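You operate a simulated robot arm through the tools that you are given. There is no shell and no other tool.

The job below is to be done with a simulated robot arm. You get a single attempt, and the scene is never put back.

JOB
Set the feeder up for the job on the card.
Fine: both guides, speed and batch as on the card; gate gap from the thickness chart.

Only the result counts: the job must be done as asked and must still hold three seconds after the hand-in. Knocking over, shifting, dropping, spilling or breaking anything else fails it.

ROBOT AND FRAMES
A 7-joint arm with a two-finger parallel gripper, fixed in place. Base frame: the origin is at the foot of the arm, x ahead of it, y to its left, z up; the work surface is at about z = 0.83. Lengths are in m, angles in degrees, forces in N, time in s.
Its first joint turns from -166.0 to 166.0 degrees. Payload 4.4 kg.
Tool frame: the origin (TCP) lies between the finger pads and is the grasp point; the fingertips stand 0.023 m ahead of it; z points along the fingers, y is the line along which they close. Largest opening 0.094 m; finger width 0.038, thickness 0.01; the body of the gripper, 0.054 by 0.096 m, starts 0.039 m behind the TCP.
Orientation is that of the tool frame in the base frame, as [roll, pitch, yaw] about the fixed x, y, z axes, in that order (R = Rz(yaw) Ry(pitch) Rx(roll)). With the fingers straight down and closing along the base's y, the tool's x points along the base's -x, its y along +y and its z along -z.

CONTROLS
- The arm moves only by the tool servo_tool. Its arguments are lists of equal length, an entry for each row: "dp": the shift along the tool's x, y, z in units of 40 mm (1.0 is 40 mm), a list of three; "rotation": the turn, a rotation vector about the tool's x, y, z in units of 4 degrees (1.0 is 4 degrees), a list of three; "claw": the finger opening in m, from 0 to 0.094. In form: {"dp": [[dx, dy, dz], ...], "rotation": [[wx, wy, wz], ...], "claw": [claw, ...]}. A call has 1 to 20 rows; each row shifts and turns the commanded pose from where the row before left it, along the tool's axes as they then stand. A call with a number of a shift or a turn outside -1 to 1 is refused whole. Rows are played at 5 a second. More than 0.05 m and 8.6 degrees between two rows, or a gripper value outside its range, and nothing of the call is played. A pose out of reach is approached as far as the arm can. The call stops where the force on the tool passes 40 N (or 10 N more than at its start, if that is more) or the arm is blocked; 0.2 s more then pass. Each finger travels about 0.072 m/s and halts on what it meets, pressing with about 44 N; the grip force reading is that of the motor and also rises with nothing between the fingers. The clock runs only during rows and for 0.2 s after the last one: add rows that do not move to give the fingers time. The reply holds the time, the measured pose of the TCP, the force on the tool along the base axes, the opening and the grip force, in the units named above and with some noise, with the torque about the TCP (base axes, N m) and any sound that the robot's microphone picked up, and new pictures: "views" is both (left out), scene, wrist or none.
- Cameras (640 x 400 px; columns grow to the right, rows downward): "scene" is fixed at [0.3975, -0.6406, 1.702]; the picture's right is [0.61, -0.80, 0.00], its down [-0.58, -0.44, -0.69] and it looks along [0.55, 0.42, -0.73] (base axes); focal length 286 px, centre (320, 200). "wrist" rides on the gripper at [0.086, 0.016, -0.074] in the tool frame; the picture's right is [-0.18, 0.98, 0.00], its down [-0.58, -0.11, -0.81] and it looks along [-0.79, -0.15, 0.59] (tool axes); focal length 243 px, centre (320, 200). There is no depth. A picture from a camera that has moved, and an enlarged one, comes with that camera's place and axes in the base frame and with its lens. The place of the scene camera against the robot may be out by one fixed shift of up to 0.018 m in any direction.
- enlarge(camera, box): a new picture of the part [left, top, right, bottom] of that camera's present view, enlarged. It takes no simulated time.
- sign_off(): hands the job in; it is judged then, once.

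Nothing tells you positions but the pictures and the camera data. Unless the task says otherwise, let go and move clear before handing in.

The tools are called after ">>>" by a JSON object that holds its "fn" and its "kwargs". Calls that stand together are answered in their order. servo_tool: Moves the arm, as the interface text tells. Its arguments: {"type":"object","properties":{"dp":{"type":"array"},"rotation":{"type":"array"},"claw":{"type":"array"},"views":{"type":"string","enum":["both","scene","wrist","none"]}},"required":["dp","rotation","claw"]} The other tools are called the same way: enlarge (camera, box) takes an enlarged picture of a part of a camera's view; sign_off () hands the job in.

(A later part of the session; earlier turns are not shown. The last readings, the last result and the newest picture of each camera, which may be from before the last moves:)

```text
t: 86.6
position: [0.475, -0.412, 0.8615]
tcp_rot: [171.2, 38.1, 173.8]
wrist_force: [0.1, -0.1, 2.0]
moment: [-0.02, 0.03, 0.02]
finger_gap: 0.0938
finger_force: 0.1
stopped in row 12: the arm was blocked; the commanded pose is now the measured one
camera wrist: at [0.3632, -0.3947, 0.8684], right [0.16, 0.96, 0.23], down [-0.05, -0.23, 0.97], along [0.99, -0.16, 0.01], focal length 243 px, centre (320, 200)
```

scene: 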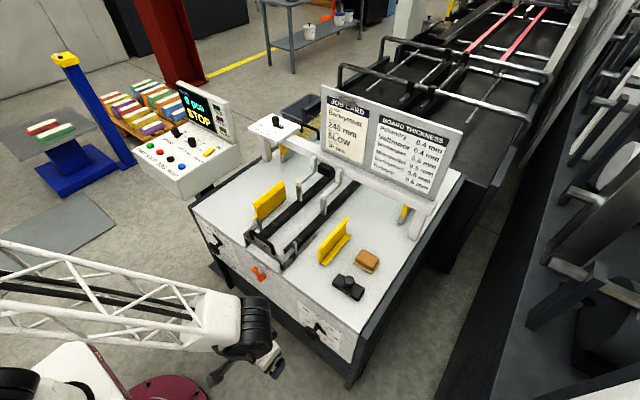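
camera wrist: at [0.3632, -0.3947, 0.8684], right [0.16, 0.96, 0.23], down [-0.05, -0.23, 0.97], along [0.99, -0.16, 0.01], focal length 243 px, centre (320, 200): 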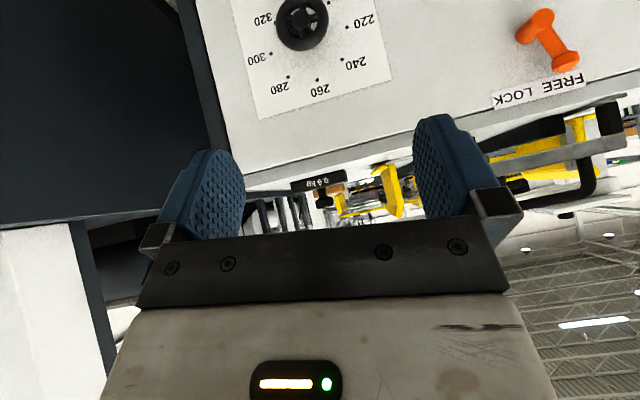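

>>> {"fn": "servo_tool", "kwargs": {"dp": [[0, 0, 0]], "rotation": [[0, 0, 0]], "claw": [0.094], "views": "scene"}}

>>> {"fn": "enlarge", "kwargs": {"camera": "scene", "box": [0, 200, 300, 400]}}

```text
t: 87.0
position: [0.477, -0.4115, 0.8608]
tcp_rot: [171.2, 38.2, 173.8]
wrist_force: [-0.6, -0.6, 0.7]
moment: [-0.02, 0.0, -0.03]
finger_gap: 0.094
finger_force: 0.0
```

scene: 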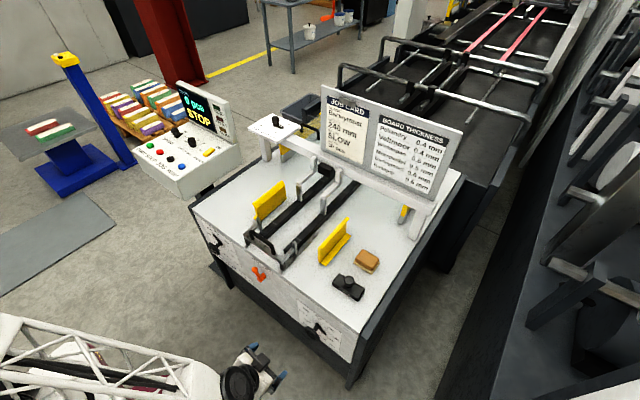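

```text
2.00 times, centred on (150, 300) of scene
camera zoom: at [0.3975, -0.6406, 1.702], right [0.61, -0.8, 0.0], down [-0.58, -0.44, -0.69], along [0.55, 0.42, -0.73], focal length 572 px, centre (660, 0)
```

zoom: 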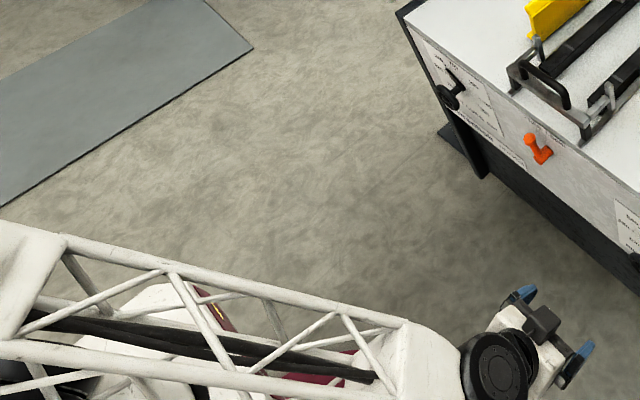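

The arm was blocked in that folded posture. I'll move up and forward, level the roll, and tilt further out where the arm is more extended.

>>> {"fn": "servo_tool", "kwargs": {"dp": [[-0.82, 0, 0], [-0.82, 0, 0], [-0.82, 0, 0], [-0.82, 0, 0], [-0.82, 0, 0], [0, 0, 0], [0, 0, 0], [0, 0, 0]], "rotation": [[0, 0, 0], [0, 0, 0], [0, 0, 0], [0, 0, 0], [0, 0, 0], [0.68, 0, -0.53], [0.68, 0, -0.53], [0, 0, 0]], "claw": [0.094, 0.094, 0.094, 0.094, 0.094, 0.094, 0.094, 0.094], "views": "both"}}

```text
t: 89.0
position: [0.6241, -0.3954, 0.9374]
tcp_rot: [178.3, 36.8, -179.1]
wrist_force: [-0.2, -1.1, -0.3]
moment: [0.01, -0.02, 0.01]
finger_gap: 0.094
finger_force: 0.1
stopped in row 8: the arm was blocked; the commanded pose is now the measured one
camera wrist: at [0.5105, -0.3843, 0.9459], right [0.11, 0.98, 0.13], down [-0.01, -0.13, 0.99], along [0.99, -0.11, 0.0], focal length 243 px, centre (320, 200)
```

scene: 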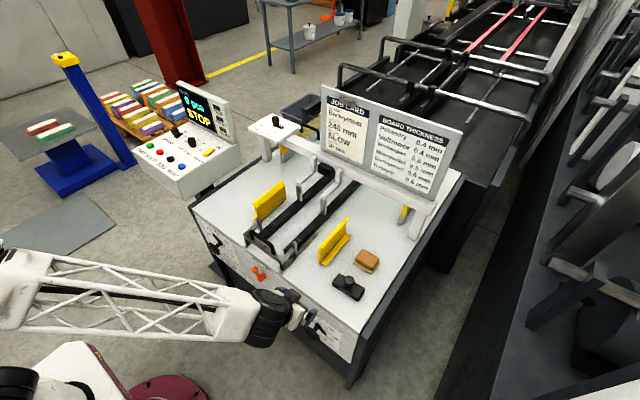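
wrist: 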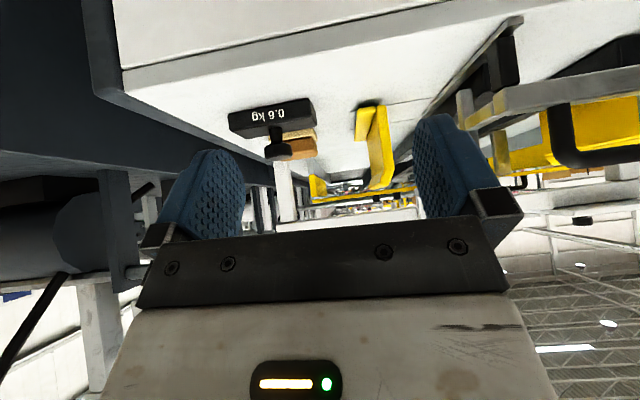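

Still limited with a strong forward tilt, but this 37° tilt is enough clearance-wise. I'll descend in front of the right wheel keeping this orientation.

>>> {"fn": "servo_tool", "kwargs": {"dp": [[0.735, -0.1, 0.7], [0.735, -0.1, 0.7], [0.735, -0.1, 0.7], [0.735, -0.1, 0.7], [0.735, -0.1, 0.7], [0, 0, 0]], "rotation": [[0, 0, 0], [0, 0, 0], [0, 0, 0], [0, 0, 0], [0, 0, 0], [0, 0, 0]], "claw": [0.094, 0.094, 0.094, 0.094, 0.094, 0.094], "views": "both"}}

```text
t: 90.6
position: [0.6149, -0.366, 0.7157]
tcp_rot: [177.2, 35.8, -175.1]
wrist_force: [0.3, -0.3, -0.2]
moment: [0.04, 0.01, 0.01]
finger_gap: 0.0939
finger_force: 0.1
stopped in row 6: the arm was blocked; the commanded pose is now the measured one
camera wrist: at [0.5005, -0.3637, 0.7267], right [0.04, 0.99, 0.15], down [0.02, -0.15, 0.99], along [1.0, -0.03, -0.02], focal length 243 px, centre (320, 200)
```

scene: 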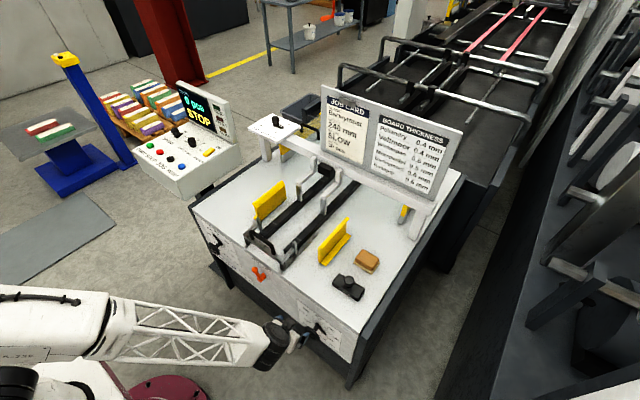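
wrist: 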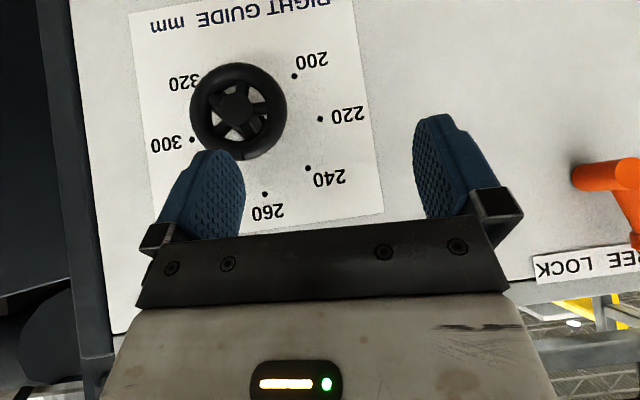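

The arm is more comfortable approaching from its own side, so for this wheel I'll roll the tool toward negative roll (about -30°), which lines up with the arm's azimuth.

>>> {"fn": "servo_tool", "kwargs": {"dp": [[0.6, 0, -0.45], [0, 0, 0], [0, 0, 0], [0, 0, 0], [0, 0, 0], [0, 0, 0], [0, 0, 0], [0, 0, 0], [0, 0, 0], [0, 0, 0]], "rotation": [[0, 0, 0], [0.8, 0, -0.6], [0.8, 0, -0.6], [0.8, 0, -0.6], [0.8, 0, -0.6], [0.8, 0, -0.6], [0.8, 0, -0.6], [0.8, 0, -0.6], [0.8, 0, -0.6], [0, 0, 0]], "claw": [0.094, 0.094, 0.094, 0.094, 0.094, 0.094, 0.094, 0.094, 0.094, 0.094], "views": "both"}}

```text
t: 92.8
position: [0.5833, -0.3741, 0.7171]
tcp_rot: [-149.9, 31.6, -156.0]
wrist_force: [-0.5, 0.2, 0.5]
moment: [0.0, -0.01, -0.03]
finger_gap: 0.0941
finger_force: 0.2
out of reach, approached as far as the arm can: row 9
camera wrist: at [0.4685, -0.3685, 0.72], right [0.04, 0.95, -0.32], down [-0.04, 0.32, 0.94], along [1.0, -0.02, 0.05], focal length 243 px, centre (320, 200)
```

scene: 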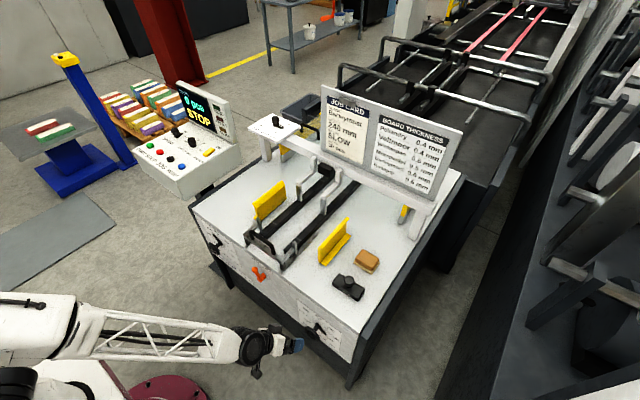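
wrist: 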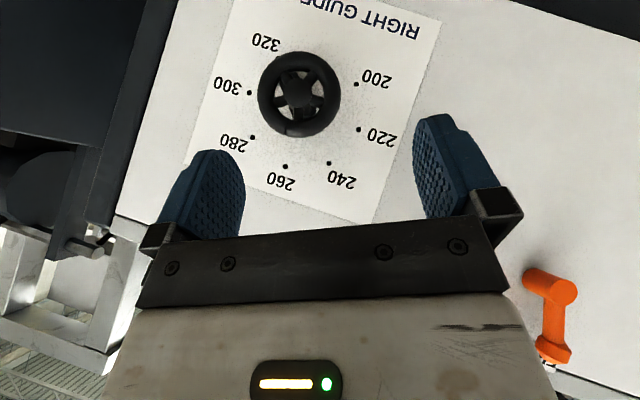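

>>> {"fn": "servo_tool", "kwargs": {"dp": [[0, 0, 0], [0, 0, 0], [0, 0, 0], [0.265, -0.148, 0.563], [0.265, -0.148, 0.563], [0.265, -0.148, 0.563], [0, 0, 0]], "rotation": [[0, 0, 0.7], [0, 0, 0.7], [0, 0, 0.65], [0, 0, 0], [0, 0, 0], [0, 0, 0], [0, 0, 0]], "claw": [0.094, 0.094, 0.094, 0.094, 0.094, 0.094, 0.094], "views": "both"}}

```text
t: 94.4
position: [0.6024, -0.4152, 0.6558]
tcp_rot: [-155.2, 35.6, -164.8]
wrist_force: [0.5, -0.4, 0.3]
moment: [0.02, 0.02, -0.03]
finger_gap: 0.094
finger_force: 0.0
camera wrist: at [0.4881, -0.3977, 0.6559], right [0.14, 0.96, -0.23], down [-0.04, 0.24, 0.97], along [0.99, -0.13, 0.08], focal length 243 px, centre (320, 200)
```

scene: 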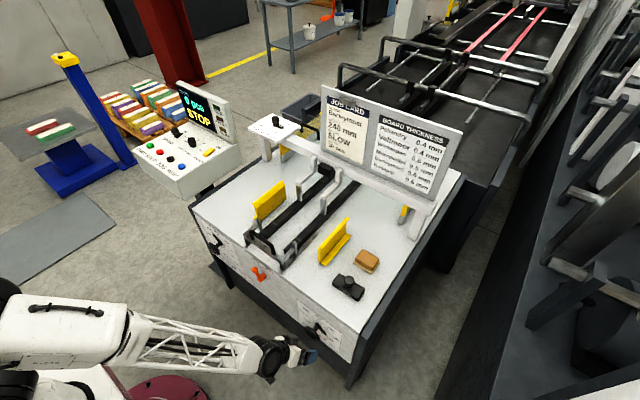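
wrist: 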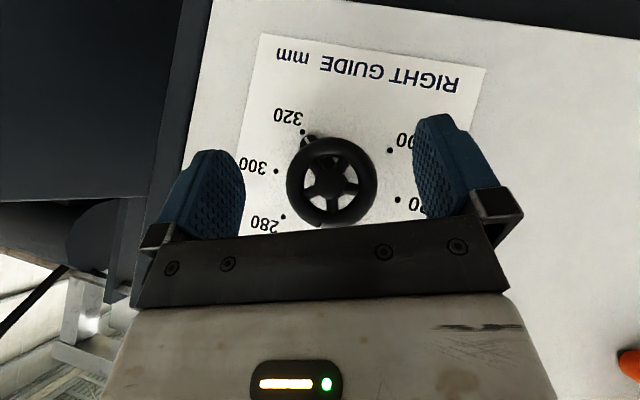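

The tool now sits exactly on the right wheel's axis (y≈-0.416, z≈0.655) with its pads square to the wheel. Advancing 5 cm along the axis and gripping.

>>> {"fn": "servo_tool", "kwargs": {"dp": [[-0.243, 0, 0.192], [-0.243, 0, 0.192], [-0.243, 0, 0.192], [-0.243, 0, 0.192], [0, 0, 0], [0, 0, 0], [0, 0, 0], [0, 0, 0], [0, 0, 0]], "rotation": [[0, 0, 0], [0, 0, 0], [0, 0, 0], [0, 0, 0], [0, 0, 0], [0, 0, 0], [0, 0, 0], [0, 0, 0], [0, 0, 0]], "claw": [0.094, 0.094, 0.094, 0.094, 0.094, 0.075, 0.0655, 0.0655, 0.0655], "views": "wrist"}}

```text
t: 96.4
position: [0.6502, -0.4149, 0.6541]
tcp_rot: [-154.9, 35.5, -164.8]
wrist_force: [0.5, -7.2, 2.6]
moment: [-0.03, 0.05, -0.01]
finger_gap: 0.0687
finger_force: 3.2
camera wrist: at [0.5363, -0.3978, 0.6538], right [0.15, 0.96, -0.23], down [-0.04, 0.24, 0.97], along [0.99, -0.13, 0.08], focal length 243 px, centre (320, 200)
```

wrist: 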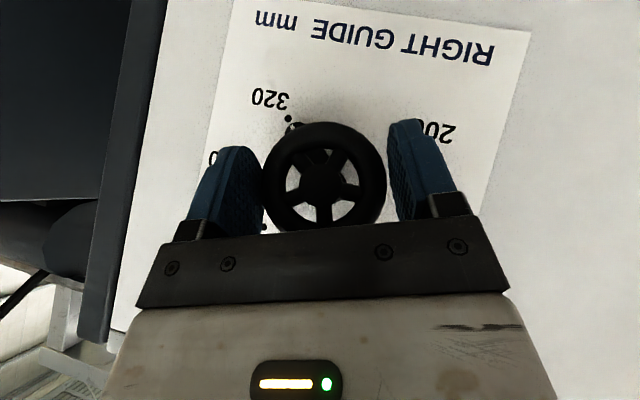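

>>> {"fn": "servo_tool", "kwargs": {"dp": [[0, -0.022, 0], [0, 0, 0], [0, 0, 0], [0, 0, 0], [0, 0, 0], [0, 0, 0], [0, 0, 0], [0, 0, 0], [0, 0, 0]], "rotation": [[0, 0, 0], [0, 0, 0], [0.39, 0, -0.31], [0.39, 0, -0.31], [0.39, 0, -0.31], [0.39, 0, -0.31], [0.39, 0, -0.31], [0.39, 0, -0.31], [0, 0, 0]], "claw": [0.0655, 0.0653, 0.0653, 0.0653, 0.0653, 0.0653, 0.0653, 0.0653, 0.0653], "views": "wrist"}}

```text
t: 98.4
position: [0.6505, -0.4212, 0.6602]
tcp_rot: [-153.6, 34.8, -163.7]
wrist_force: [-8.9, 29.9, -24.9]
moment: [-0.56, 0.21, 0.46]
finger_gap: 0.0819
finger_force: 18.4
out of reach, approached as far as the arm can: row 4, 6, 7
camera wrist: at [0.5371, -0.4054, 0.6613], right [0.14, 0.96, -0.25], down [-0.04, 0.26, 0.96], along [0.99, -0.12, 0.07], focal length 243 px, centre (320, 200)
```

wrist: 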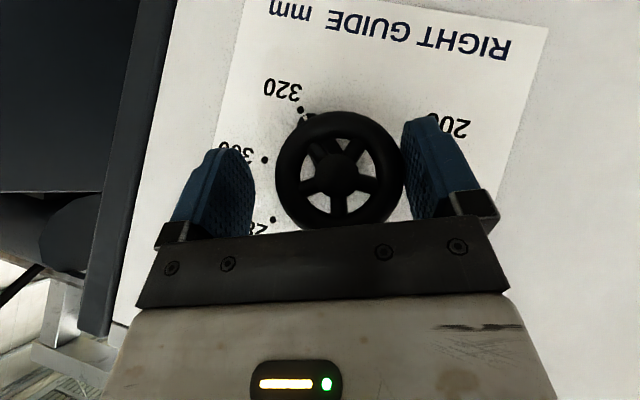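

The arm can't roll further negative here and is now pressing sideways, so I'll open the fingers right away and back straight out along the axis.

>>> {"fn": "servo_tool", "kwargs": {"dp": [[0, 0, 0], [0, 0, 0], [0.59, 0, -0.465], [0.59, 0, -0.465], [0, 0, 0]], "rotation": [[0, 0, 0], [0, 0, 0], [0, 0, 0], [0, 0, 0], [0, 0, 0]], "claw": [0.094, 0.094, 0.094, 0.094, 0.094], "views": "wrist"}}

```text
t: 99.2
position: [0.6352, -0.4245, 0.6675]
tcp_rot: [-152.7, 34.1, -162.4]
wrist_force: [0.7, 11.9, -6.0]
moment: [0.07, 0.31, 0.18]
finger_gap: 0.094
finger_force: 0.4
out of reach, approached as far as the arm can: row 3
stopped in row 3: the force on the tool passed its limit at 280 N (the readings are from after the stop); the commanded pose is now the measured one
camera wrist: at [0.5211, -0.4108, 0.6693], right [0.12, 0.95, -0.27], down [-0.03, 0.28, 0.96], along [0.99, -0.11, 0.07], focal length 243 px, centre (320, 200)
```

wrist: 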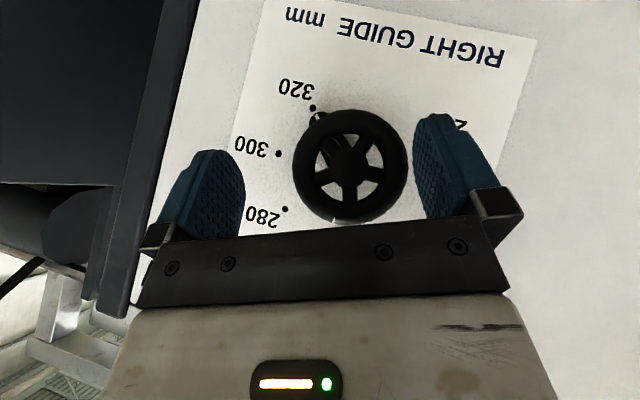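

The retreat direction was also beyond reach from there. I'll undo the small roll and re-centre first, which brings the arm back inside its range.

>>> {"fn": "servo_tool", "kwargs": {"dp": [[0, 0.12, 0], [0, 0.12, 0], [0, 0, 0]], "rotation": [[-0.35, 0, 0.28], [-0.35, 0, 0.28], [0, 0, 0]], "claw": [0.094, 0.094, 0.094], "views": "wrist"}}

```text
t: 100.0
position: [0.6353, -0.4151, 0.6648]
tcp_rot: [-156.8, 35.1, -165.0]
wrist_force: [-0.7, -0.4, 0.3]
moment: [-0.01, 0.0, -0.03]
finger_gap: 0.0938
finger_force: 0.1
camera wrist: at [0.5211, -0.4014, 0.668], right [0.12, 0.97, -0.21], down [-0.03, 0.22, 0.98], along [0.99, -0.11, 0.06], focal length 243 px, centre (320, 200)
```

wrist: 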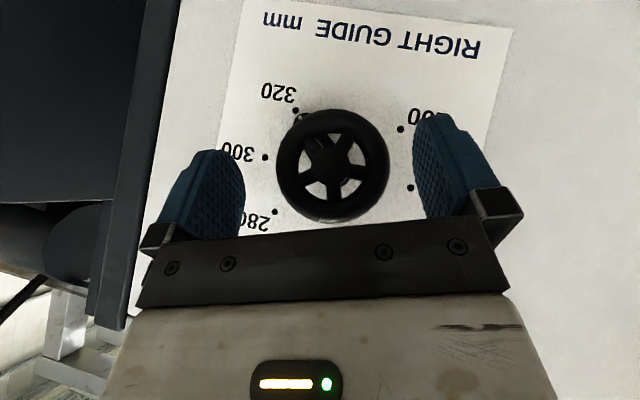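

Recovered with zero force. I'll withdraw along the finger direction, up and back, to get clear of the wheel.

>>> {"fn": "servo_tool", "kwargs": {"dp": [[0, 0, -0.5], [0, 0, -0.6], [0, 0, -0.8], [0, 0, -0.8], [0, 0, 0]], "rotation": [[0, 0, 0], [0, 0, 0], [0, 0, 0], [0, 0, 0], [0, 0, 0]], "claw": [0.094, 0.094, 0.094, 0.094, 0.094], "views": "wrist"}}

```text
t: 101.2
position: [0.5689, -0.3856, 0.7459]
tcp_rot: [-156.9, 35.0, -164.9]
wrist_force: [-0.1, 0.9, -0.6]
moment: [0.02, -0.03, 0.0]
finger_gap: 0.0942
finger_force: 0.1
camera wrist: at [0.4558, -0.3723, 0.749], right [0.12, 0.97, -0.21], down [-0.03, 0.21, 0.98], along [0.99, -0.11, 0.06], focal length 243 px, centre (320, 200)
```

wrist: 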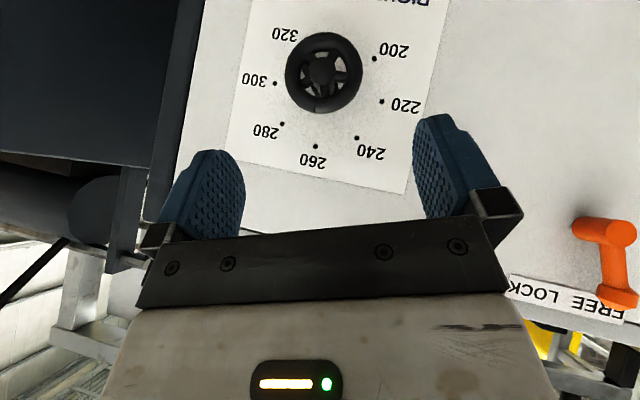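

Clear of the wheel. A steeper tool, 25° forward of vertical, should stay away from the wrist's awkward zone, so I'll tilt down and roll back toward zero here.

>>> {"fn": "servo_tool", "kwargs": {"dp": [[0, 0, 0], [0, 0, 0], [0, 0, 0], [0, 0, 0], [0, 0, 0], [0, 0, 0], [0, 0, 0], [0, 0, 0], [0, 0, 0], [0, 0, 0], [0, 0, 0]], "rotation": [[0, 1, 0], [0, 1, 0], [0, 1, 0], [0, 0.33, 0], [-0.906, 0, 0.4226], [-0.906, 0, 0.4226], [-0.906, 0, 0.4226], [-0.906, 0, 0.4226], [-0.906, 0, 0.4226], [-0.906, 0, 0.4226], [0, 0, 0]], "claw": [0.094, 0.094, 0.094, 0.094, 0.094, 0.094, 0.094, 0.094, 0.094, 0.094, 0.094], "views": "both"}}

```text
t: 103.6
position: [0.5695, -0.3911, 0.7466]
tcp_rot: [174.4, 24.0, 178.6]
wrist_force: [-0.7, -0.3, 0.6]
moment: [-0.01, -0.03, -0.03]
finger_gap: 0.094
finger_force: 0.1
camera wrist: at [0.4599, -0.3796, 0.7816], right [0.15, 0.97, 0.16], down [0.2, -0.19, 0.96], along [0.97, -0.11, -0.23], focal length 243 px, centre (320, 200)
```

scene: 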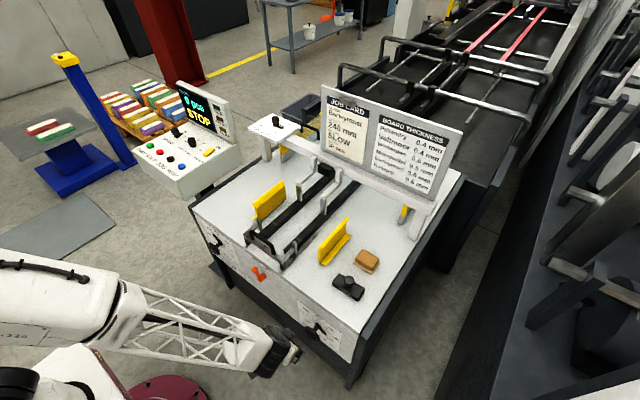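
wrist: 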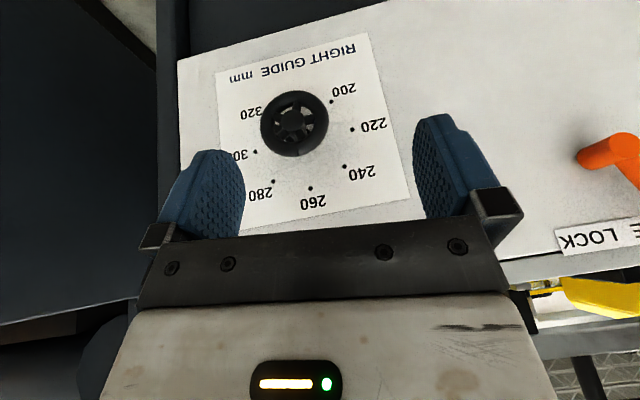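

Reached cleanly at roll ≈ +5°. I'll roll further positive to get a good starting angle for the turning stroke.

>>> {"fn": "servo_tool", "kwargs": {"dp": [[0, 0, 0], [0, 0, 0], [0, 0, 0], [0, 0, 0], [0, 0, 0], [0, 0, 0], [0, 0, 0], [0, 0, 0], [0, 0, 0]], "rotation": [[-0.913, -0.015, 0.407], [-0.913, -0.015, 0.407], [-0.913, -0.015, 0.407], [-0.913, -0.015, 0.407], [-0.913, -0.015, 0.407], [-0.913, -0.015, 0.407], [-0.913, -0.015, 0.407], [-0.913, -0.015, 0.407], [0, 0, 0]], "claw": [0.094, 0.094, 0.094, 0.094, 0.094, 0.094, 0.094, 0.094, 0.094], "views": "both"}}

```text
t: 105.6
position: [0.5689, -0.3907, 0.7469]
tcp_rot: [140.3, 19.4, 165.6]
wrist_force: [0.4, -0.1, 0.0]
moment: [-0.01, -0.01, 0.01]
finger_gap: 0.0939
finger_force: 0.0
camera wrist: at [0.4601, -0.3993, 0.7828], right [0.15, 0.74, 0.66], down [0.2, -0.67, 0.71], along [0.97, 0.03, -0.25], focal length 243 px, centre (320, 200)
```

scene: 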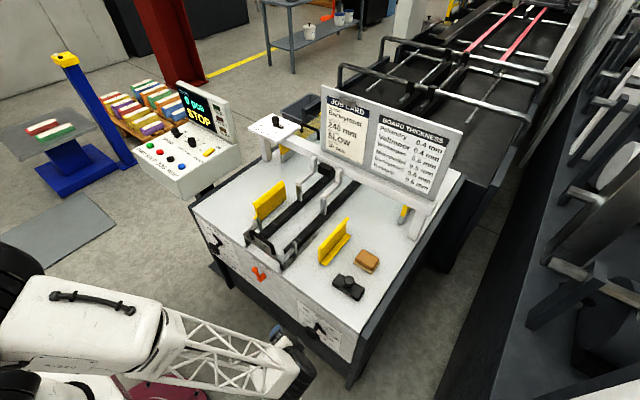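
wrist: 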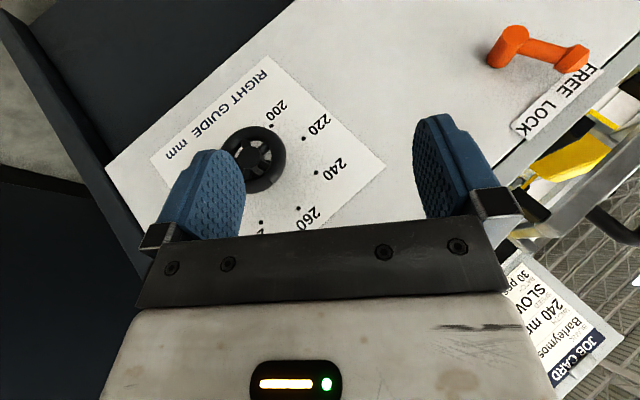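

Roll +37° is reachable in this posture. Now I'll move onto the right wheel's axis, 6 cm in front of it, keeping this orientation.

>>> {"fn": "servo_tool", "kwargs": {"dp": [[-0.03, -0.474, 0.41], [-0.03, -0.474, 0.41], [-0.03, -0.474, 0.41], [-0.03, -0.474, 0.41], [0, 0, 0]], "rotation": [[0, 0, 0], [0, 0, 0], [0, 0, 0], [0, 0, 0], [0, 0, 0]], "claw": [0.094, 0.094, 0.094, 0.094, 0.094], "views": "both"}}

```text
t: 106.8
position: [0.6026, -0.4148, 0.6553]
tcp_rot: [140.3, 19.5, 165.6]
wrist_force: [0.7, -0.2, 1.1]
moment: [-0.01, -0.04, -0.02]
finger_gap: 0.0938
finger_force: 0.1
camera wrist: at [0.4922, -0.4237, 0.6914], right [0.15, 0.74, 0.65], down [0.2, -0.67, 0.71], along [0.97, 0.03, -0.25], focal length 243 px, centre (320, 200)
```

scene: 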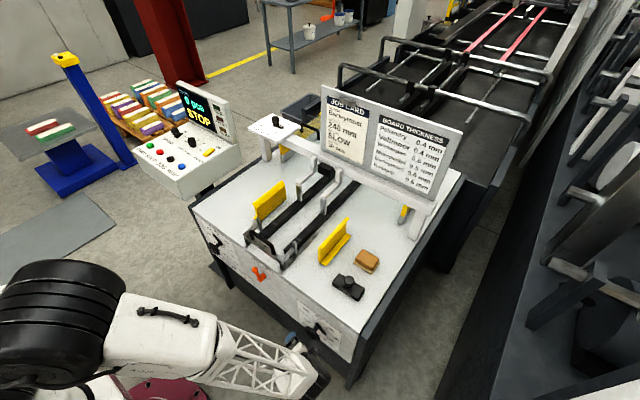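
wrist: 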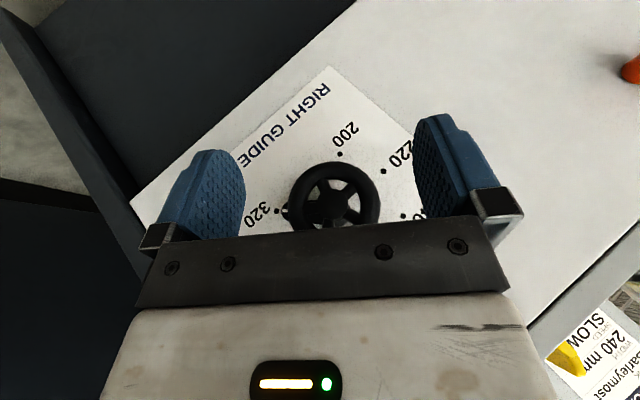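

On axis. The left finger would line up with the pointer here, so I'll roll down to test the negative range in free space and pick a starting angle.

>>> {"fn": "servo_tool", "kwargs": {"dp": [[0, 0, 0], [0, 0, 0], [0, 0, 0], [0, 0, 0], [0, 0, 0], [0, 0, 0], [0, 0, 0], [0, 0, 0], [0, 0, 0], [0, 0, 0], [0, 0, 0], [0, 0, 0], [0, 0, 0], [0, 0, 0], [0, 0, 0]], "rotation": [[0.913, 0.015, -0.407], [0.913, 0.015, -0.407], [0.913, 0.015, -0.407], [0.913, 0.015, -0.407], [0.913, 0.015, -0.407], [0.913, 0.015, -0.407], [0.913, 0.015, -0.407], [0.913, 0.015, -0.407], [0.913, 0.015, -0.407], [0.913, 0.015, -0.407], [0.913, 0.015, -0.407], [0.913, 0.015, -0.407], [0.913, 0.015, -0.407], [0.913, 0.015, -0.407], [0, 0, 0]], "claw": [0.094, 0.094, 0.094, 0.094, 0.094, 0.094, 0.094, 0.094, 0.094, 0.094, 0.094, 0.094, 0.094, 0.094, 0.094], "views": "wrist"}}

```text
t: 110.0
position: [0.6007, -0.4151, 0.6553]
tcp_rot: [-159.5, 22.4, -170.9]
wrist_force: [-0.5, 0.0, -0.3]
moment: [0.02, -0.01, 0.05]
finger_gap: 0.094
finger_force: 0.1
camera wrist: at [0.4912, -0.3913, 0.6825], right [0.15, 0.96, -0.25], down [0.2, 0.21, 0.96], along [0.97, -0.2, -0.16], focal length 243 px, centre (320, 200)
```

wrist: 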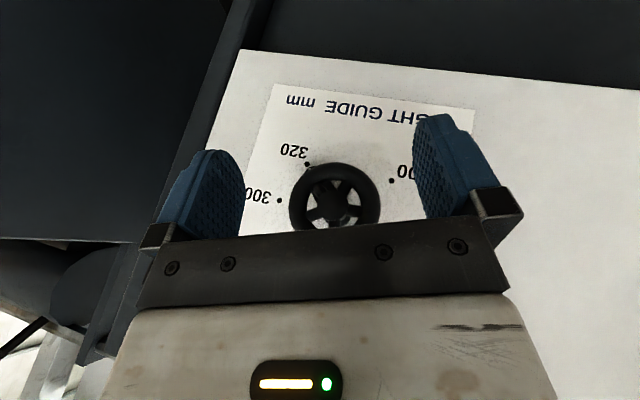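

No limit at -19°. Testing further negative.

>>> {"fn": "servo_tool", "kwargs": {"dp": [[0, 0, 0], [0, 0, 0], [0, 0, 0], [0, 0, 0], [0, 0, 0], [0, 0, 0], [0, 0, 0], [0, 0, 0], [0, 0, 0], [0, 0, 0], [0, 0, 0]], "rotation": [[0.913, 0.015, -0.407], [0.913, 0.015, -0.407], [0.913, 0.015, -0.407], [0.913, 0.015, -0.407], [0.913, 0.015, -0.407], [0.913, 0.015, -0.407], [0.913, 0.015, -0.407], [0.913, 0.015, -0.407], [0.913, 0.015, -0.407], [0.913, 0.015, -0.407], [0, 0, 0]], "claw": [0.094, 0.094, 0.094, 0.094, 0.094, 0.094, 0.094, 0.094, 0.094, 0.094, 0.094], "views": "wrist"}}

```text
t: 112.4
position: [0.6015, -0.4155, 0.6549]
tcp_rot: [-119.2, 11.5, -158.6]
wrist_force: [0.2, 0.2, 0.3]
moment: [0.0, -0.02, -0.01]
finger_gap: 0.0942
finger_force: 0.0
camera wrist: at [0.4924, -0.3811, 0.6607], right [0.15, 0.57, -0.8], down [0.2, 0.78, 0.59], along [0.97, -0.25, 0.0], focal length 243 px, centre (320, 200)
```

wrist: 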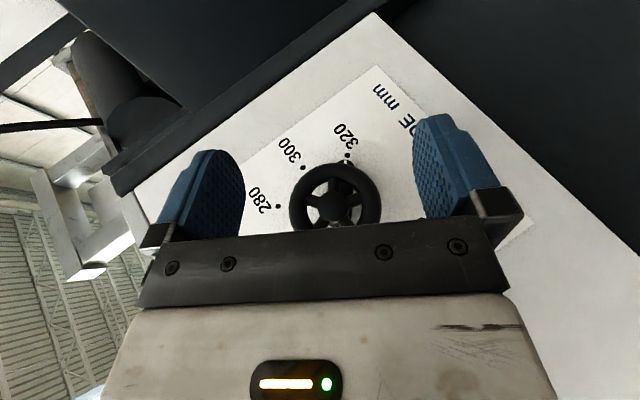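

The full range from +37° to -59° works with this steeper tool. I'll go back to about +4° for the first stroke, where the fingers are clear of the pointer.

>>> {"fn": "servo_tool", "kwargs": {"dp": [[0, 0, 0], [0, 0, 0], [0, 0, 0], [0, 0, 0], [0, 0, 0], [0, 0, 0], [0, 0, 0], [0, 0, 0], [0, 0, 0], [0, 0, 0], [0, 0, 0], [0, 0, 0], [0, 0, 0], [0, 0, 0], [0, 0, 0], [0, 0, 0], [0, 0, 0]], "rotation": [[-0.913, -0.015, 0.407], [-0.913, -0.015, 0.407], [-0.913, -0.015, 0.407], [-0.913, -0.015, 0.407], [-0.913, -0.015, 0.407], [-0.913, -0.015, 0.407], [-0.913, -0.015, 0.407], [-0.913, -0.015, 0.407], [-0.913, -0.015, 0.407], [-0.913, -0.015, 0.407], [-0.913, -0.015, 0.407], [-0.913, -0.015, 0.407], [-0.913, -0.015, 0.407], [-0.913, -0.015, 0.407], [-0.913, -0.015, 0.407], [-0.913, -0.015, 0.407], [0, 0, 0]], "claw": [0.094, 0.094, 0.094, 0.094, 0.094, 0.094, 0.094, 0.094, 0.094, 0.094, 0.094, 0.094, 0.094, 0.094, 0.094, 0.094, 0.094], "views": "wrist"}}

```text
t: 116.0
position: [0.606, -0.4196, 0.6595]
tcp_rot: [178.9, 24.1, -179.6]
wrist_force: [-0.1, 0.8, -0.7]
moment: [0.03, -0.05, 0.02]
finger_gap: 0.094
finger_force: 0.1
out of reach, approached as far as the arm can: row 12
camera wrist: at [0.495, -0.4052, 0.6934], right [0.15, 0.98, 0.09], down [0.2, -0.12, 0.97], along [0.97, -0.13, -0.22], focal length 243 px, centre (320, 200)
```

wrist: 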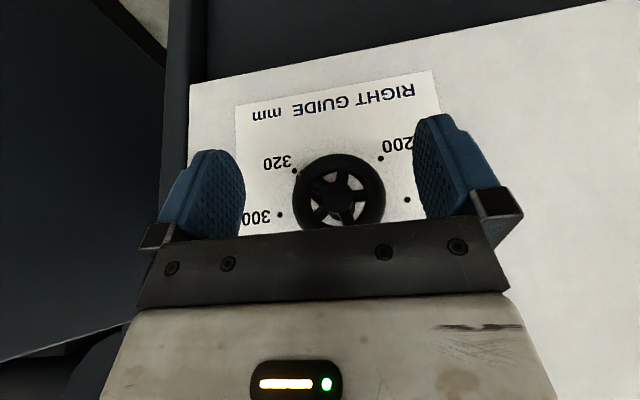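

>>> {"fn": "servo_tool", "kwargs": {"dp": [[0.04, 0.1, 0.09], [-0.254, 0, 0.1135], [-0.254, 0, 0.1135], [-0.254, 0, 0.1135], [-0.254, 0, 0.1135], [0, 0, 0], [0, 0, 0], [0, 0, 0], [0, 0, 0], [0, 0, 0]], "rotation": [[0, 0, 0], [0, 0, 0], [0, 0, 0], [0, 0, 0], [0, 0, 0], [0, 0, 0], [0, 0, 0], [0, 0, 0], [0, 0, 0], [0, 0, 0]], "claw": [0.094, 0.094, 0.094, 0.094, 0.094, 0.094, 0.075, 0.0655, 0.0655, 0.0655], "views": "wrist"}}

```text
t: 118.2
position: [0.6479, -0.4168, 0.6562]
tcp_rot: [179.1, 24.2, -179.7]
wrist_force: [2.5, 5.9, -0.6]
moment: [0.02, -0.03, -0.05]
finger_gap: 0.0681
finger_force: 3.0
camera wrist: at [0.5384, -0.4019, 0.6907], right [0.15, 0.98, 0.09], down [0.2, -0.12, 0.97], along [0.97, -0.13, -0.22], focal length 243 px, centre (320, 200)
```

wrist: 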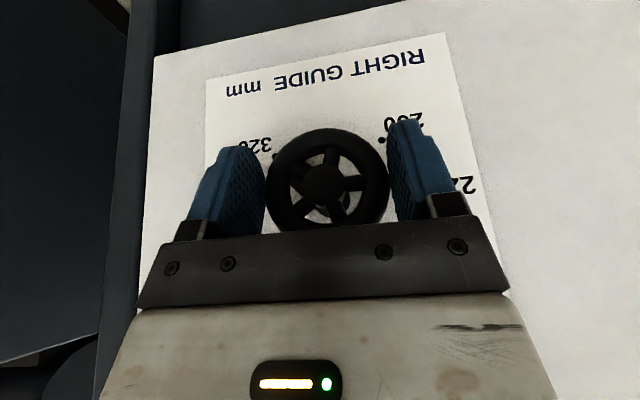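

>>> {"fn": "servo_tool", "kwargs": {"dp": [[0, 0.015, 0], [0, 0, 0], [0, 0, 0], [0, 0, 0], [0, 0, 0], [0, 0, 0], [0, 0, 0], [0, 0, 0], [0, 0, 0]], "rotation": [[0, 0, 0], [0, 0, 0], [0.456, 0.008, -0.204], [0.456, 0.008, -0.204], [0.456, 0.008, -0.204], [0.456, 0.008, -0.204], [0.456, 0.008, -0.204], [0.456, 0.008, -0.204], [0, 0, 0]], "claw": [0.0655, 0.0651, 0.0651, 0.0651, 0.0651, 0.0651, 0.0651, 0.0651, 0.0651], "views": "wrist"}}

```text
t: 120.2
position: [0.6485, -0.4151, 0.6546]
tcp_rot: [-168.0, 23.4, -174.3]
wrist_force: [-25.7, -14.1, 4.2]
moment: [-0.02, -0.16, -0.71]
finger_gap: 0.067
finger_force: 44.7
camera wrist: at [0.5391, -0.3946, 0.6863], right [0.15, 0.98, -0.11], down [0.2, 0.08, 0.98], along [0.97, -0.17, -0.19], focal length 243 px, centre (320, 200)
```

wrist: 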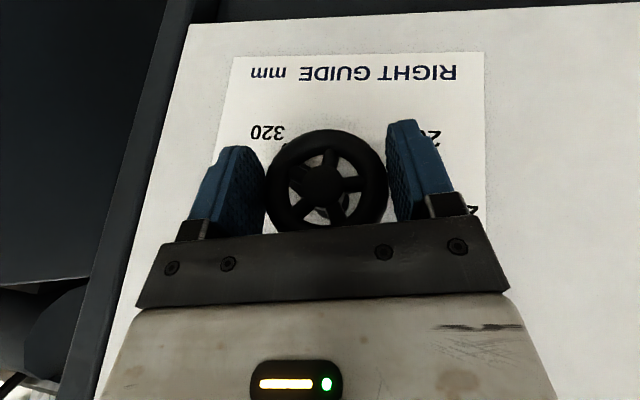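

The wheel follows. Relaxing and continuing.

>>> {"fn": "servo_tool", "kwargs": {"dp": [[0, 0, 0], [0, 0, 0], [0, 0, 0], [0, 0, 0], [0, 0, 0], [0, 0, 0], [0, 0, 0], [0, 0, 0], [0, 0, 0], [0, 0, 0], [0, 0, 0], [0, 0, 0]], "rotation": [[0, 0, 0], [0, 0, 0], [0, 0, 0], [0.456, 0.008, -0.204], [0.456, 0.008, -0.204], [0.456, 0.008, -0.204], [0.456, 0.008, -0.204], [0.456, 0.008, -0.204], [0.456, 0.008, -0.204], [0.456, 0.008, -0.204], [0.456, 0.008, -0.204], [0, 0, 0]], "claw": [0.067, 0.067, 0.0653, 0.0653, 0.0653, 0.0653, 0.0653, 0.0653, 0.0653, 0.0653, 0.0653, 0.0653], "views": "wrist"}}

```text
t: 121.6
position: [0.6481, -0.4166, 0.6506]
tcp_rot: [-162.2, 22.6, -172.1]
wrist_force: [-2.5, -9.8, -2.0]
moment: [0.07, 0.29, -1.22]
finger_gap: 0.0665
finger_force: 44.7
stopped in row 6: the force on the tool passed its limit at 54 N (the readings are from after the stop); the commanded pose is now the measured one
camera wrist: at [0.5397, -0.3931, 0.6798], right [0.16, 0.97, -0.21], down [0.21, 0.17, 0.96], along [0.97, -0.19, -0.17], focal length 243 px, centre (320, 200)
```

wrist: 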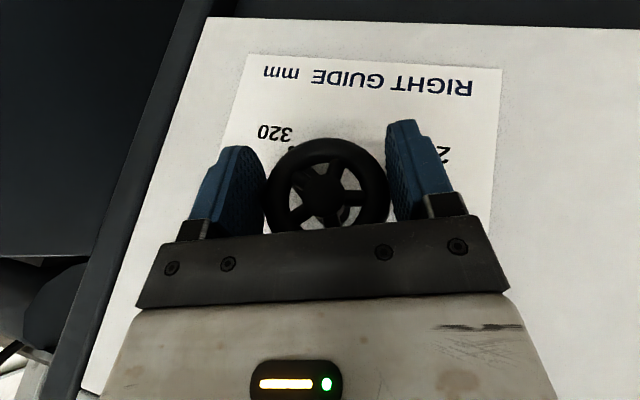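

The tool sank about 4 mm in z near this angle. I'll relax, re-centre on the axis, re-grip and carry on.

>>> {"fn": "servo_tool", "kwargs": {"dp": [[0, 0, 0], [0, 0, 0], [-0.047, -0.008, -0.105], [0, 0, 0], [0, 0, 0], [0, 0, 0]], "rotation": [[0, 0, 0], [0, 0, 0], [0, 0, 0], [0, 0, 0], [0, 0, 0], [0, 0, 0]], "claw": [0.072, 0.072, 0.072, 0.072, 0.0655, 0.0655], "views": "wrist"}}

```text
t: 123.0
position: [0.6488, -0.4148, 0.6561]
tcp_rot: [-162.2, 22.6, -172.1]
wrist_force: [-0.6, 2.8, 0.5]
moment: [0.0, -0.01, 0.02]
finger_gap: 0.0667
finger_force: 23.8
camera wrist: at [0.5398, -0.3919, 0.6845], right [0.15, 0.97, -0.21], down [0.21, 0.17, 0.96], along [0.97, -0.19, -0.17], focal length 243 px, centre (320, 200)
```

wrist: 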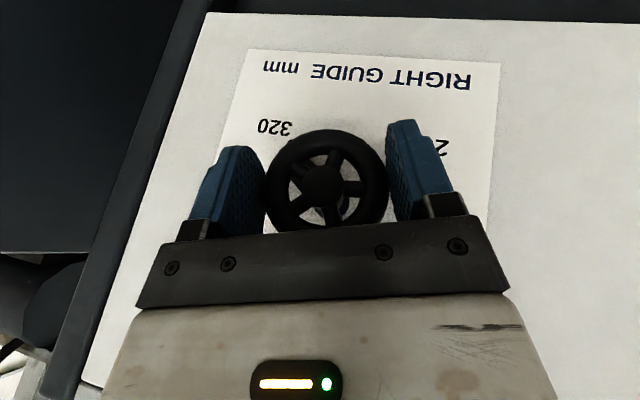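

Well centred now, with a moderate 24 N grip. Continuing the turn.

>>> {"fn": "servo_tool", "kwargs": {"dp": [[0, 0, 0], [0, 0, 0], [0, 0, 0], [0, 0, 0], [0, 0, 0], [0, 0, 0], [0, 0, 0], [0, 0, 0], [0, 0, 0]], "rotation": [[0.456, 0.008, -0.204], [0.456, 0.008, -0.204], [0.456, 0.008, -0.204], [0.456, 0.008, -0.204], [0.456, 0.008, -0.204], [0.456, 0.008, -0.204], [0.456, 0.008, -0.204], [0.456, 0.008, -0.204], [0, 0, 0]], "claw": [0.0656, 0.0656, 0.0656, 0.0656, 0.0656, 0.0656, 0.0656, 0.0656, 0.0656], "views": "wrist"}}

```text
t: 123.4
position: [0.648, -0.4165, 0.6419]
tcp_rot: [-161.7, 21.5, -172.2]
wrist_force: [-78.5, 29.8, 78.5]
moment: [-1.03, -3.94, 0.6]
finger_gap: 0.0718
finger_force: 7.3
stopped in row 1: the force on the tool passed its limit at 340 N (the readings are from after the stop); the commanded pose is now the measured one
camera wrist: at [0.5391, -0.3926, 0.6732], right [0.15, 0.96, -0.22], down [0.22, 0.18, 0.96], along [0.96, -0.2, -0.19], focal length 243 px, centre (320, 200)
```

wrist: 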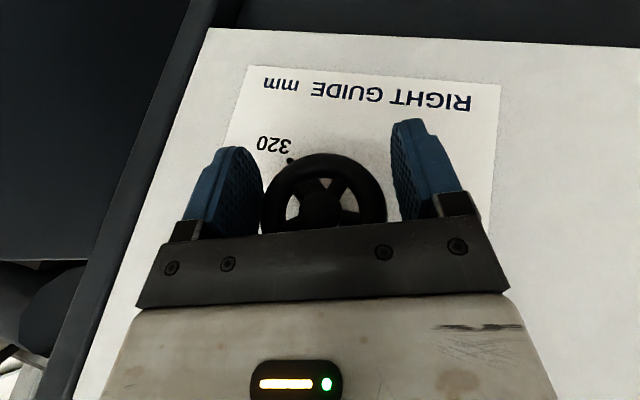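

A sudden joint reconfiguration pushed the tool down onto the wheel. I'll open and lift gently straight back along the finger direction to unload.

>>> {"fn": "servo_tool", "kwargs": {"dp": [[0, 0, -0.2], [0, 0, -0.2], [0, 0, 0]], "rotation": [[0, 0, 0], [0, 0, 0], [0, 0, 0]], "claw": [0.094, 0.094, 0.094], "views": "wrist"}}

```text
t: 124.2
position: [0.6427, -0.4118, 0.6529]
tcp_rot: [-161.8, 21.5, -172.1]
wrist_force: [-0.1, -0.6, -0.2]
moment: [-0.01, 0.02, 0.01]
finger_gap: 0.0939
finger_force: 0.1
camera wrist: at [0.5341, -0.3881, 0.6841], right [0.15, 0.96, -0.22], down [0.22, 0.18, 0.96], along [0.96, -0.2, -0.19], focal length 243 px, centre (320, 200)
```

wrist: 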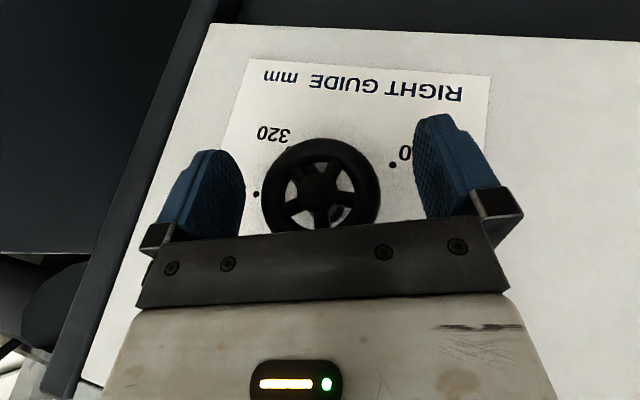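

Unloaded and clear. I'll back out, then roll to the positive side, which is away from that singular spot, and do the turning strokes there.

>>> {"fn": "servo_tool", "kwargs": {"dp": [[0.5, 0, -0.21], [0.5, 0, -0.21], [0, 0, 0], [0, 0, 0], [0, 0, 0], [0, 0, 0], [0, 0, 0], [0, 0, 0], [0, 0, 0], [0, 0, 0], [0, 0, 0], [0, 0, 0], [0, 0, 0], [0, 0, 0], [0, 0, 0], [0, 0, 0], [0, 0, 0], [0, 0, 0]], "rotation": [[0, 0, 0], [0, 0, 0], [-0.92, -0.017, 0.388], [-0.92, -0.017, 0.388], [-0.92, -0.017, 0.388], [-0.92, -0.017, 0.388], [-0.92, -0.017, 0.388], [-0.92, -0.017, 0.388], [-0.92, -0.017, 0.388], [-0.92, -0.017, 0.388], [-0.92, -0.017, 0.388], [-0.92, -0.017, 0.388], [-0.92, -0.017, 0.388], [-0.92, -0.017, 0.388], [-0.92, -0.017, 0.388], [-0.92, -0.017, 0.388], [-0.92, -0.017, 0.388], [0, 0, 0]], "claw": [0.094, 0.094, 0.094, 0.094, 0.094, 0.094, 0.094, 0.094, 0.094, 0.094, 0.094, 0.094, 0.094, 0.094, 0.094, 0.094, 0.094, 0.094], "views": "both"}}

```text
t: 128.0
position: [0.6036, -0.4184, 0.6606]
tcp_rot: [137.9, 18.2, 165.6]
wrist_force: [0.1, 0.1, 0.3]
moment: [0.01, 0.0, -0.02]
finger_gap: 0.0941
finger_force: 0.0
out of reach, approached as far as the arm can: row 3, 4
camera wrist: at [0.4948, -0.4298, 0.6982], right [0.15, 0.71, 0.68], down [0.22, -0.7, 0.68], along [0.96, 0.05, -0.27], focal length 243 px, centre (320, 200)
```

scene: 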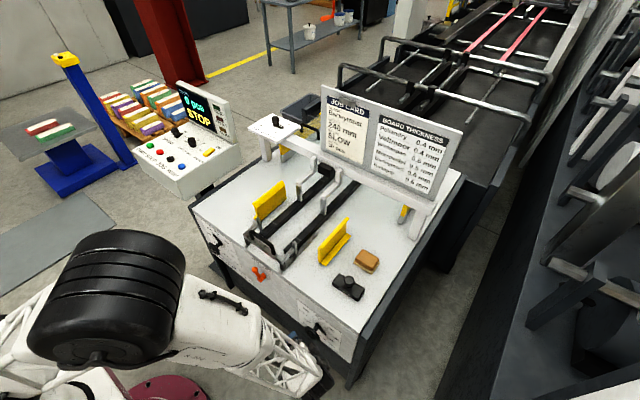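
wrist: 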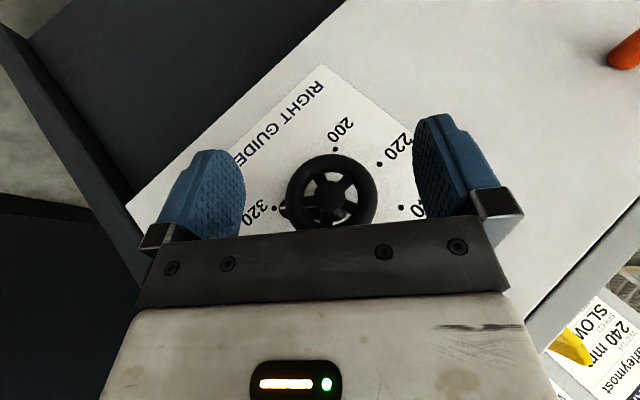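

>>> {"fn": "enlarge", "kwargs": {"camera": "wrist", "box": [230, 120, 430, 240]}}

>>> {"fn": "enlarge", "kwargs": {"camera": "scene", "box": [280, 290, 380, 370]}}

```text
3.20 times, centred on (330, 180) of wrist
camera zoom: at [0.4948, -0.4298, 0.6982], right [0.15, 0.71, 0.68], down [0.22, -0.7, 0.68], along [0.96, 0.05, -0.27], focal length 776 px, centre (288, 264)
```

zoom: 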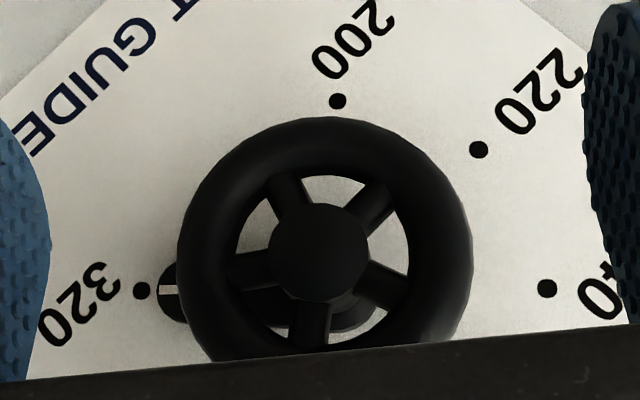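

```text
5.00 times, centred on (330, 330) of scene
camera zoom: at [0.3975, -0.6406, 1.702], right [0.61, -0.8, 0.0], down [-0.58, -0.44, -0.69], along [0.55, 0.42, -0.73], focal length 1431 px, centre (270, -450)
```

zoom: 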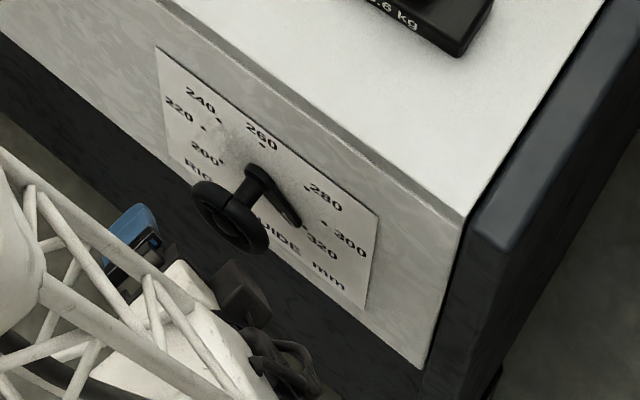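

The right pointer is still at 320. I'll extend the roll to about +60° here to get a longer stroke on the good side.

>>> {"fn": "servo_tool", "kwargs": {"dp": [[0, 0, 0], [0, 0, 0], [0, 0, 0], [0, 0, 0], [0, 0, 0], [0, 0, 0], [0, 0, 0], [0, 0, 0], [0, 0, 0]], "rotation": [[-0.92, -0.017, 0.388], [-0.92, -0.017, 0.388], [-0.92, -0.017, 0.388], [-0.92, -0.017, 0.388], [-0.92, -0.017, 0.388], [-0.92, -0.017, 0.388], [-0.92, -0.017, 0.388], [-0.92, -0.017, 0.388], [0, 0, 0]], "claw": [0.094, 0.094, 0.094, 0.094, 0.094, 0.094, 0.094, 0.094, 0.094], "views": "both"}}

```text
t: 130.0
position: [0.6024, -0.4178, 0.6624]
tcp_rot: [106.8, 8.0, 158.4]
wrist_force: [-0.1, 0.9, 0.6]
moment: [0.0, -0.01, 0.04]
finger_gap: 0.0939
finger_force: 0.1
camera wrist: at [0.4949, -0.4468, 0.6875], right [0.15, 0.25, 0.96], down [0.22, -0.95, 0.21], along [0.96, 0.18, -0.2], focal length 243 px, centre (320, 200)
```

scene: 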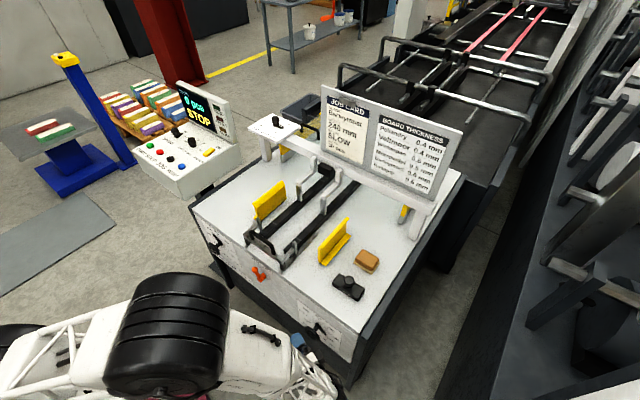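
wrist: 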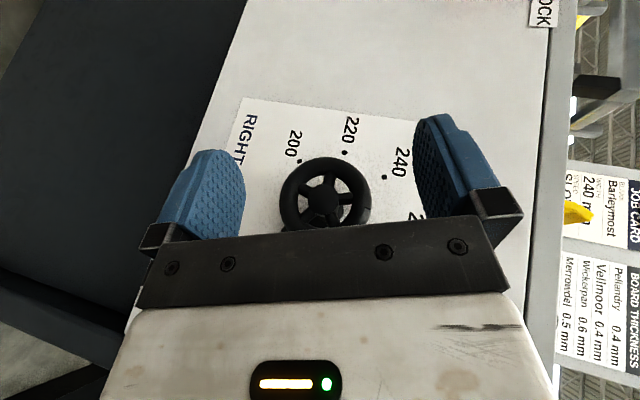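

Roll +71° is reachable, giving strokes of about 65°. I'll move onto the wheel axis, advance and grip.

>>> {"fn": "servo_tool", "kwargs": {"dp": [[0.045, -0.145, 0.1], [-0.274, -0.005, 0.116], [-0.274, -0.005, 0.116], [-0.274, -0.005, 0.116], [-0.274, -0.005, 0.116], [0, 0, 0], [0, 0, 0], [0, 0, 0], [0, 0, 0], [0, 0, 0]], "rotation": [[0, 0, 0], [0, 0, 0], [0, 0, 0], [0, 0, 0], [0, 0, 0], [0, 0, 0], [0, 0, 0], [0, 0, 0], [0, 0, 0], [0, 0, 0]], "claw": [0.094, 0.094, 0.094, 0.094, 0.094, 0.094, 0.075, 0.0655, 0.0655, 0.0655], "views": "wrist"}}

```text
t: 132.2
position: [0.6512, -0.4163, 0.6559]
tcp_rot: [106.8, 8.1, 158.5]
wrist_force: [2.8, -2.0, -8.6]
moment: [0.0, 0.06, -0.01]
finger_gap: 0.0698
finger_force: 4.8
camera wrist: at [0.5429, -0.4451, 0.6822], right [0.15, 0.25, 0.96], down [0.22, -0.95, 0.21], along [0.96, 0.18, -0.2], focal length 243 px, centre (320, 200)
```

wrist: 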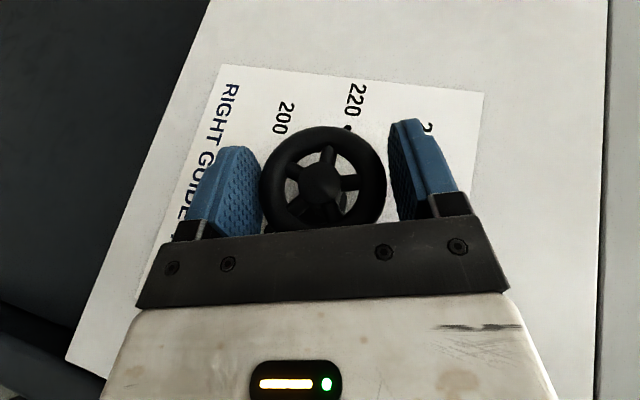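

>>> {"fn": "servo_tool", "kwargs": {"dp": [[0, -0.035, 0], [0, 0, 0], [0, 0, 0]], "rotation": [[0, 0, 0], [0, 0, 0], [0, 0, 0]], "claw": [0.0655, 0.0655, 0.0655], "views": "none"}}

```text
t: 133.0
position: [0.6511, -0.4154, 0.655]
tcp_rot: [106.8, 8.1, 158.3]
wrist_force: [-2.1, 1.9, 5.7]
moment: [-0.01, -0.05, 0.06]
finger_gap: 0.0683
finger_force: 3.2
```

>>> {"fn": "servo_tool", "kwargs": {"dp": [[0, 0.014, 0], [0, 0, 0], [0, 0, 0], [0, 0, 0], [0, 0, 0], [0, 0, 0], [0, 0, 0], [0, 0, 0], [0, 0, 0], [0, 0, 0]], "rotation": [[0, 0, 0], [0, 0, 0], [0.46, 0.009, -0.195], [0.46, 0.009, -0.195], [0.46, 0.009, -0.195], [0.46, 0.009, -0.195], [0.46, 0.009, -0.195], [0.46, 0.009, -0.195], [0.46, 0.009, -0.195], [0, 0, 0]], "claw": [0.0655, 0.0653, 0.0653, 0.0653, 0.0653, 0.0653, 0.0653, 0.0653, 0.0653, 0.0653], "views": "wrist"}}

```text
t: 135.2
position: [0.6521, -0.4155, 0.6548]
tcp_rot: [120.3, 13.1, 160.9]
wrist_force: [7.7, -2.6, 36.9]
moment: [0.04, 0.18, -0.58]
finger_gap: 0.0668
finger_force: 44.5
camera wrist: at [0.5429, -0.4379, 0.687], right [0.15, 0.47, 0.87], down [0.22, -0.87, 0.43], along [0.96, 0.13, -0.24], focal length 243 px, centre (320, 200)
```

wrist: 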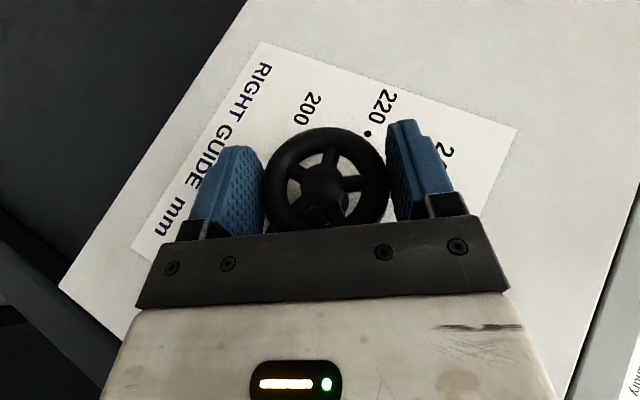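

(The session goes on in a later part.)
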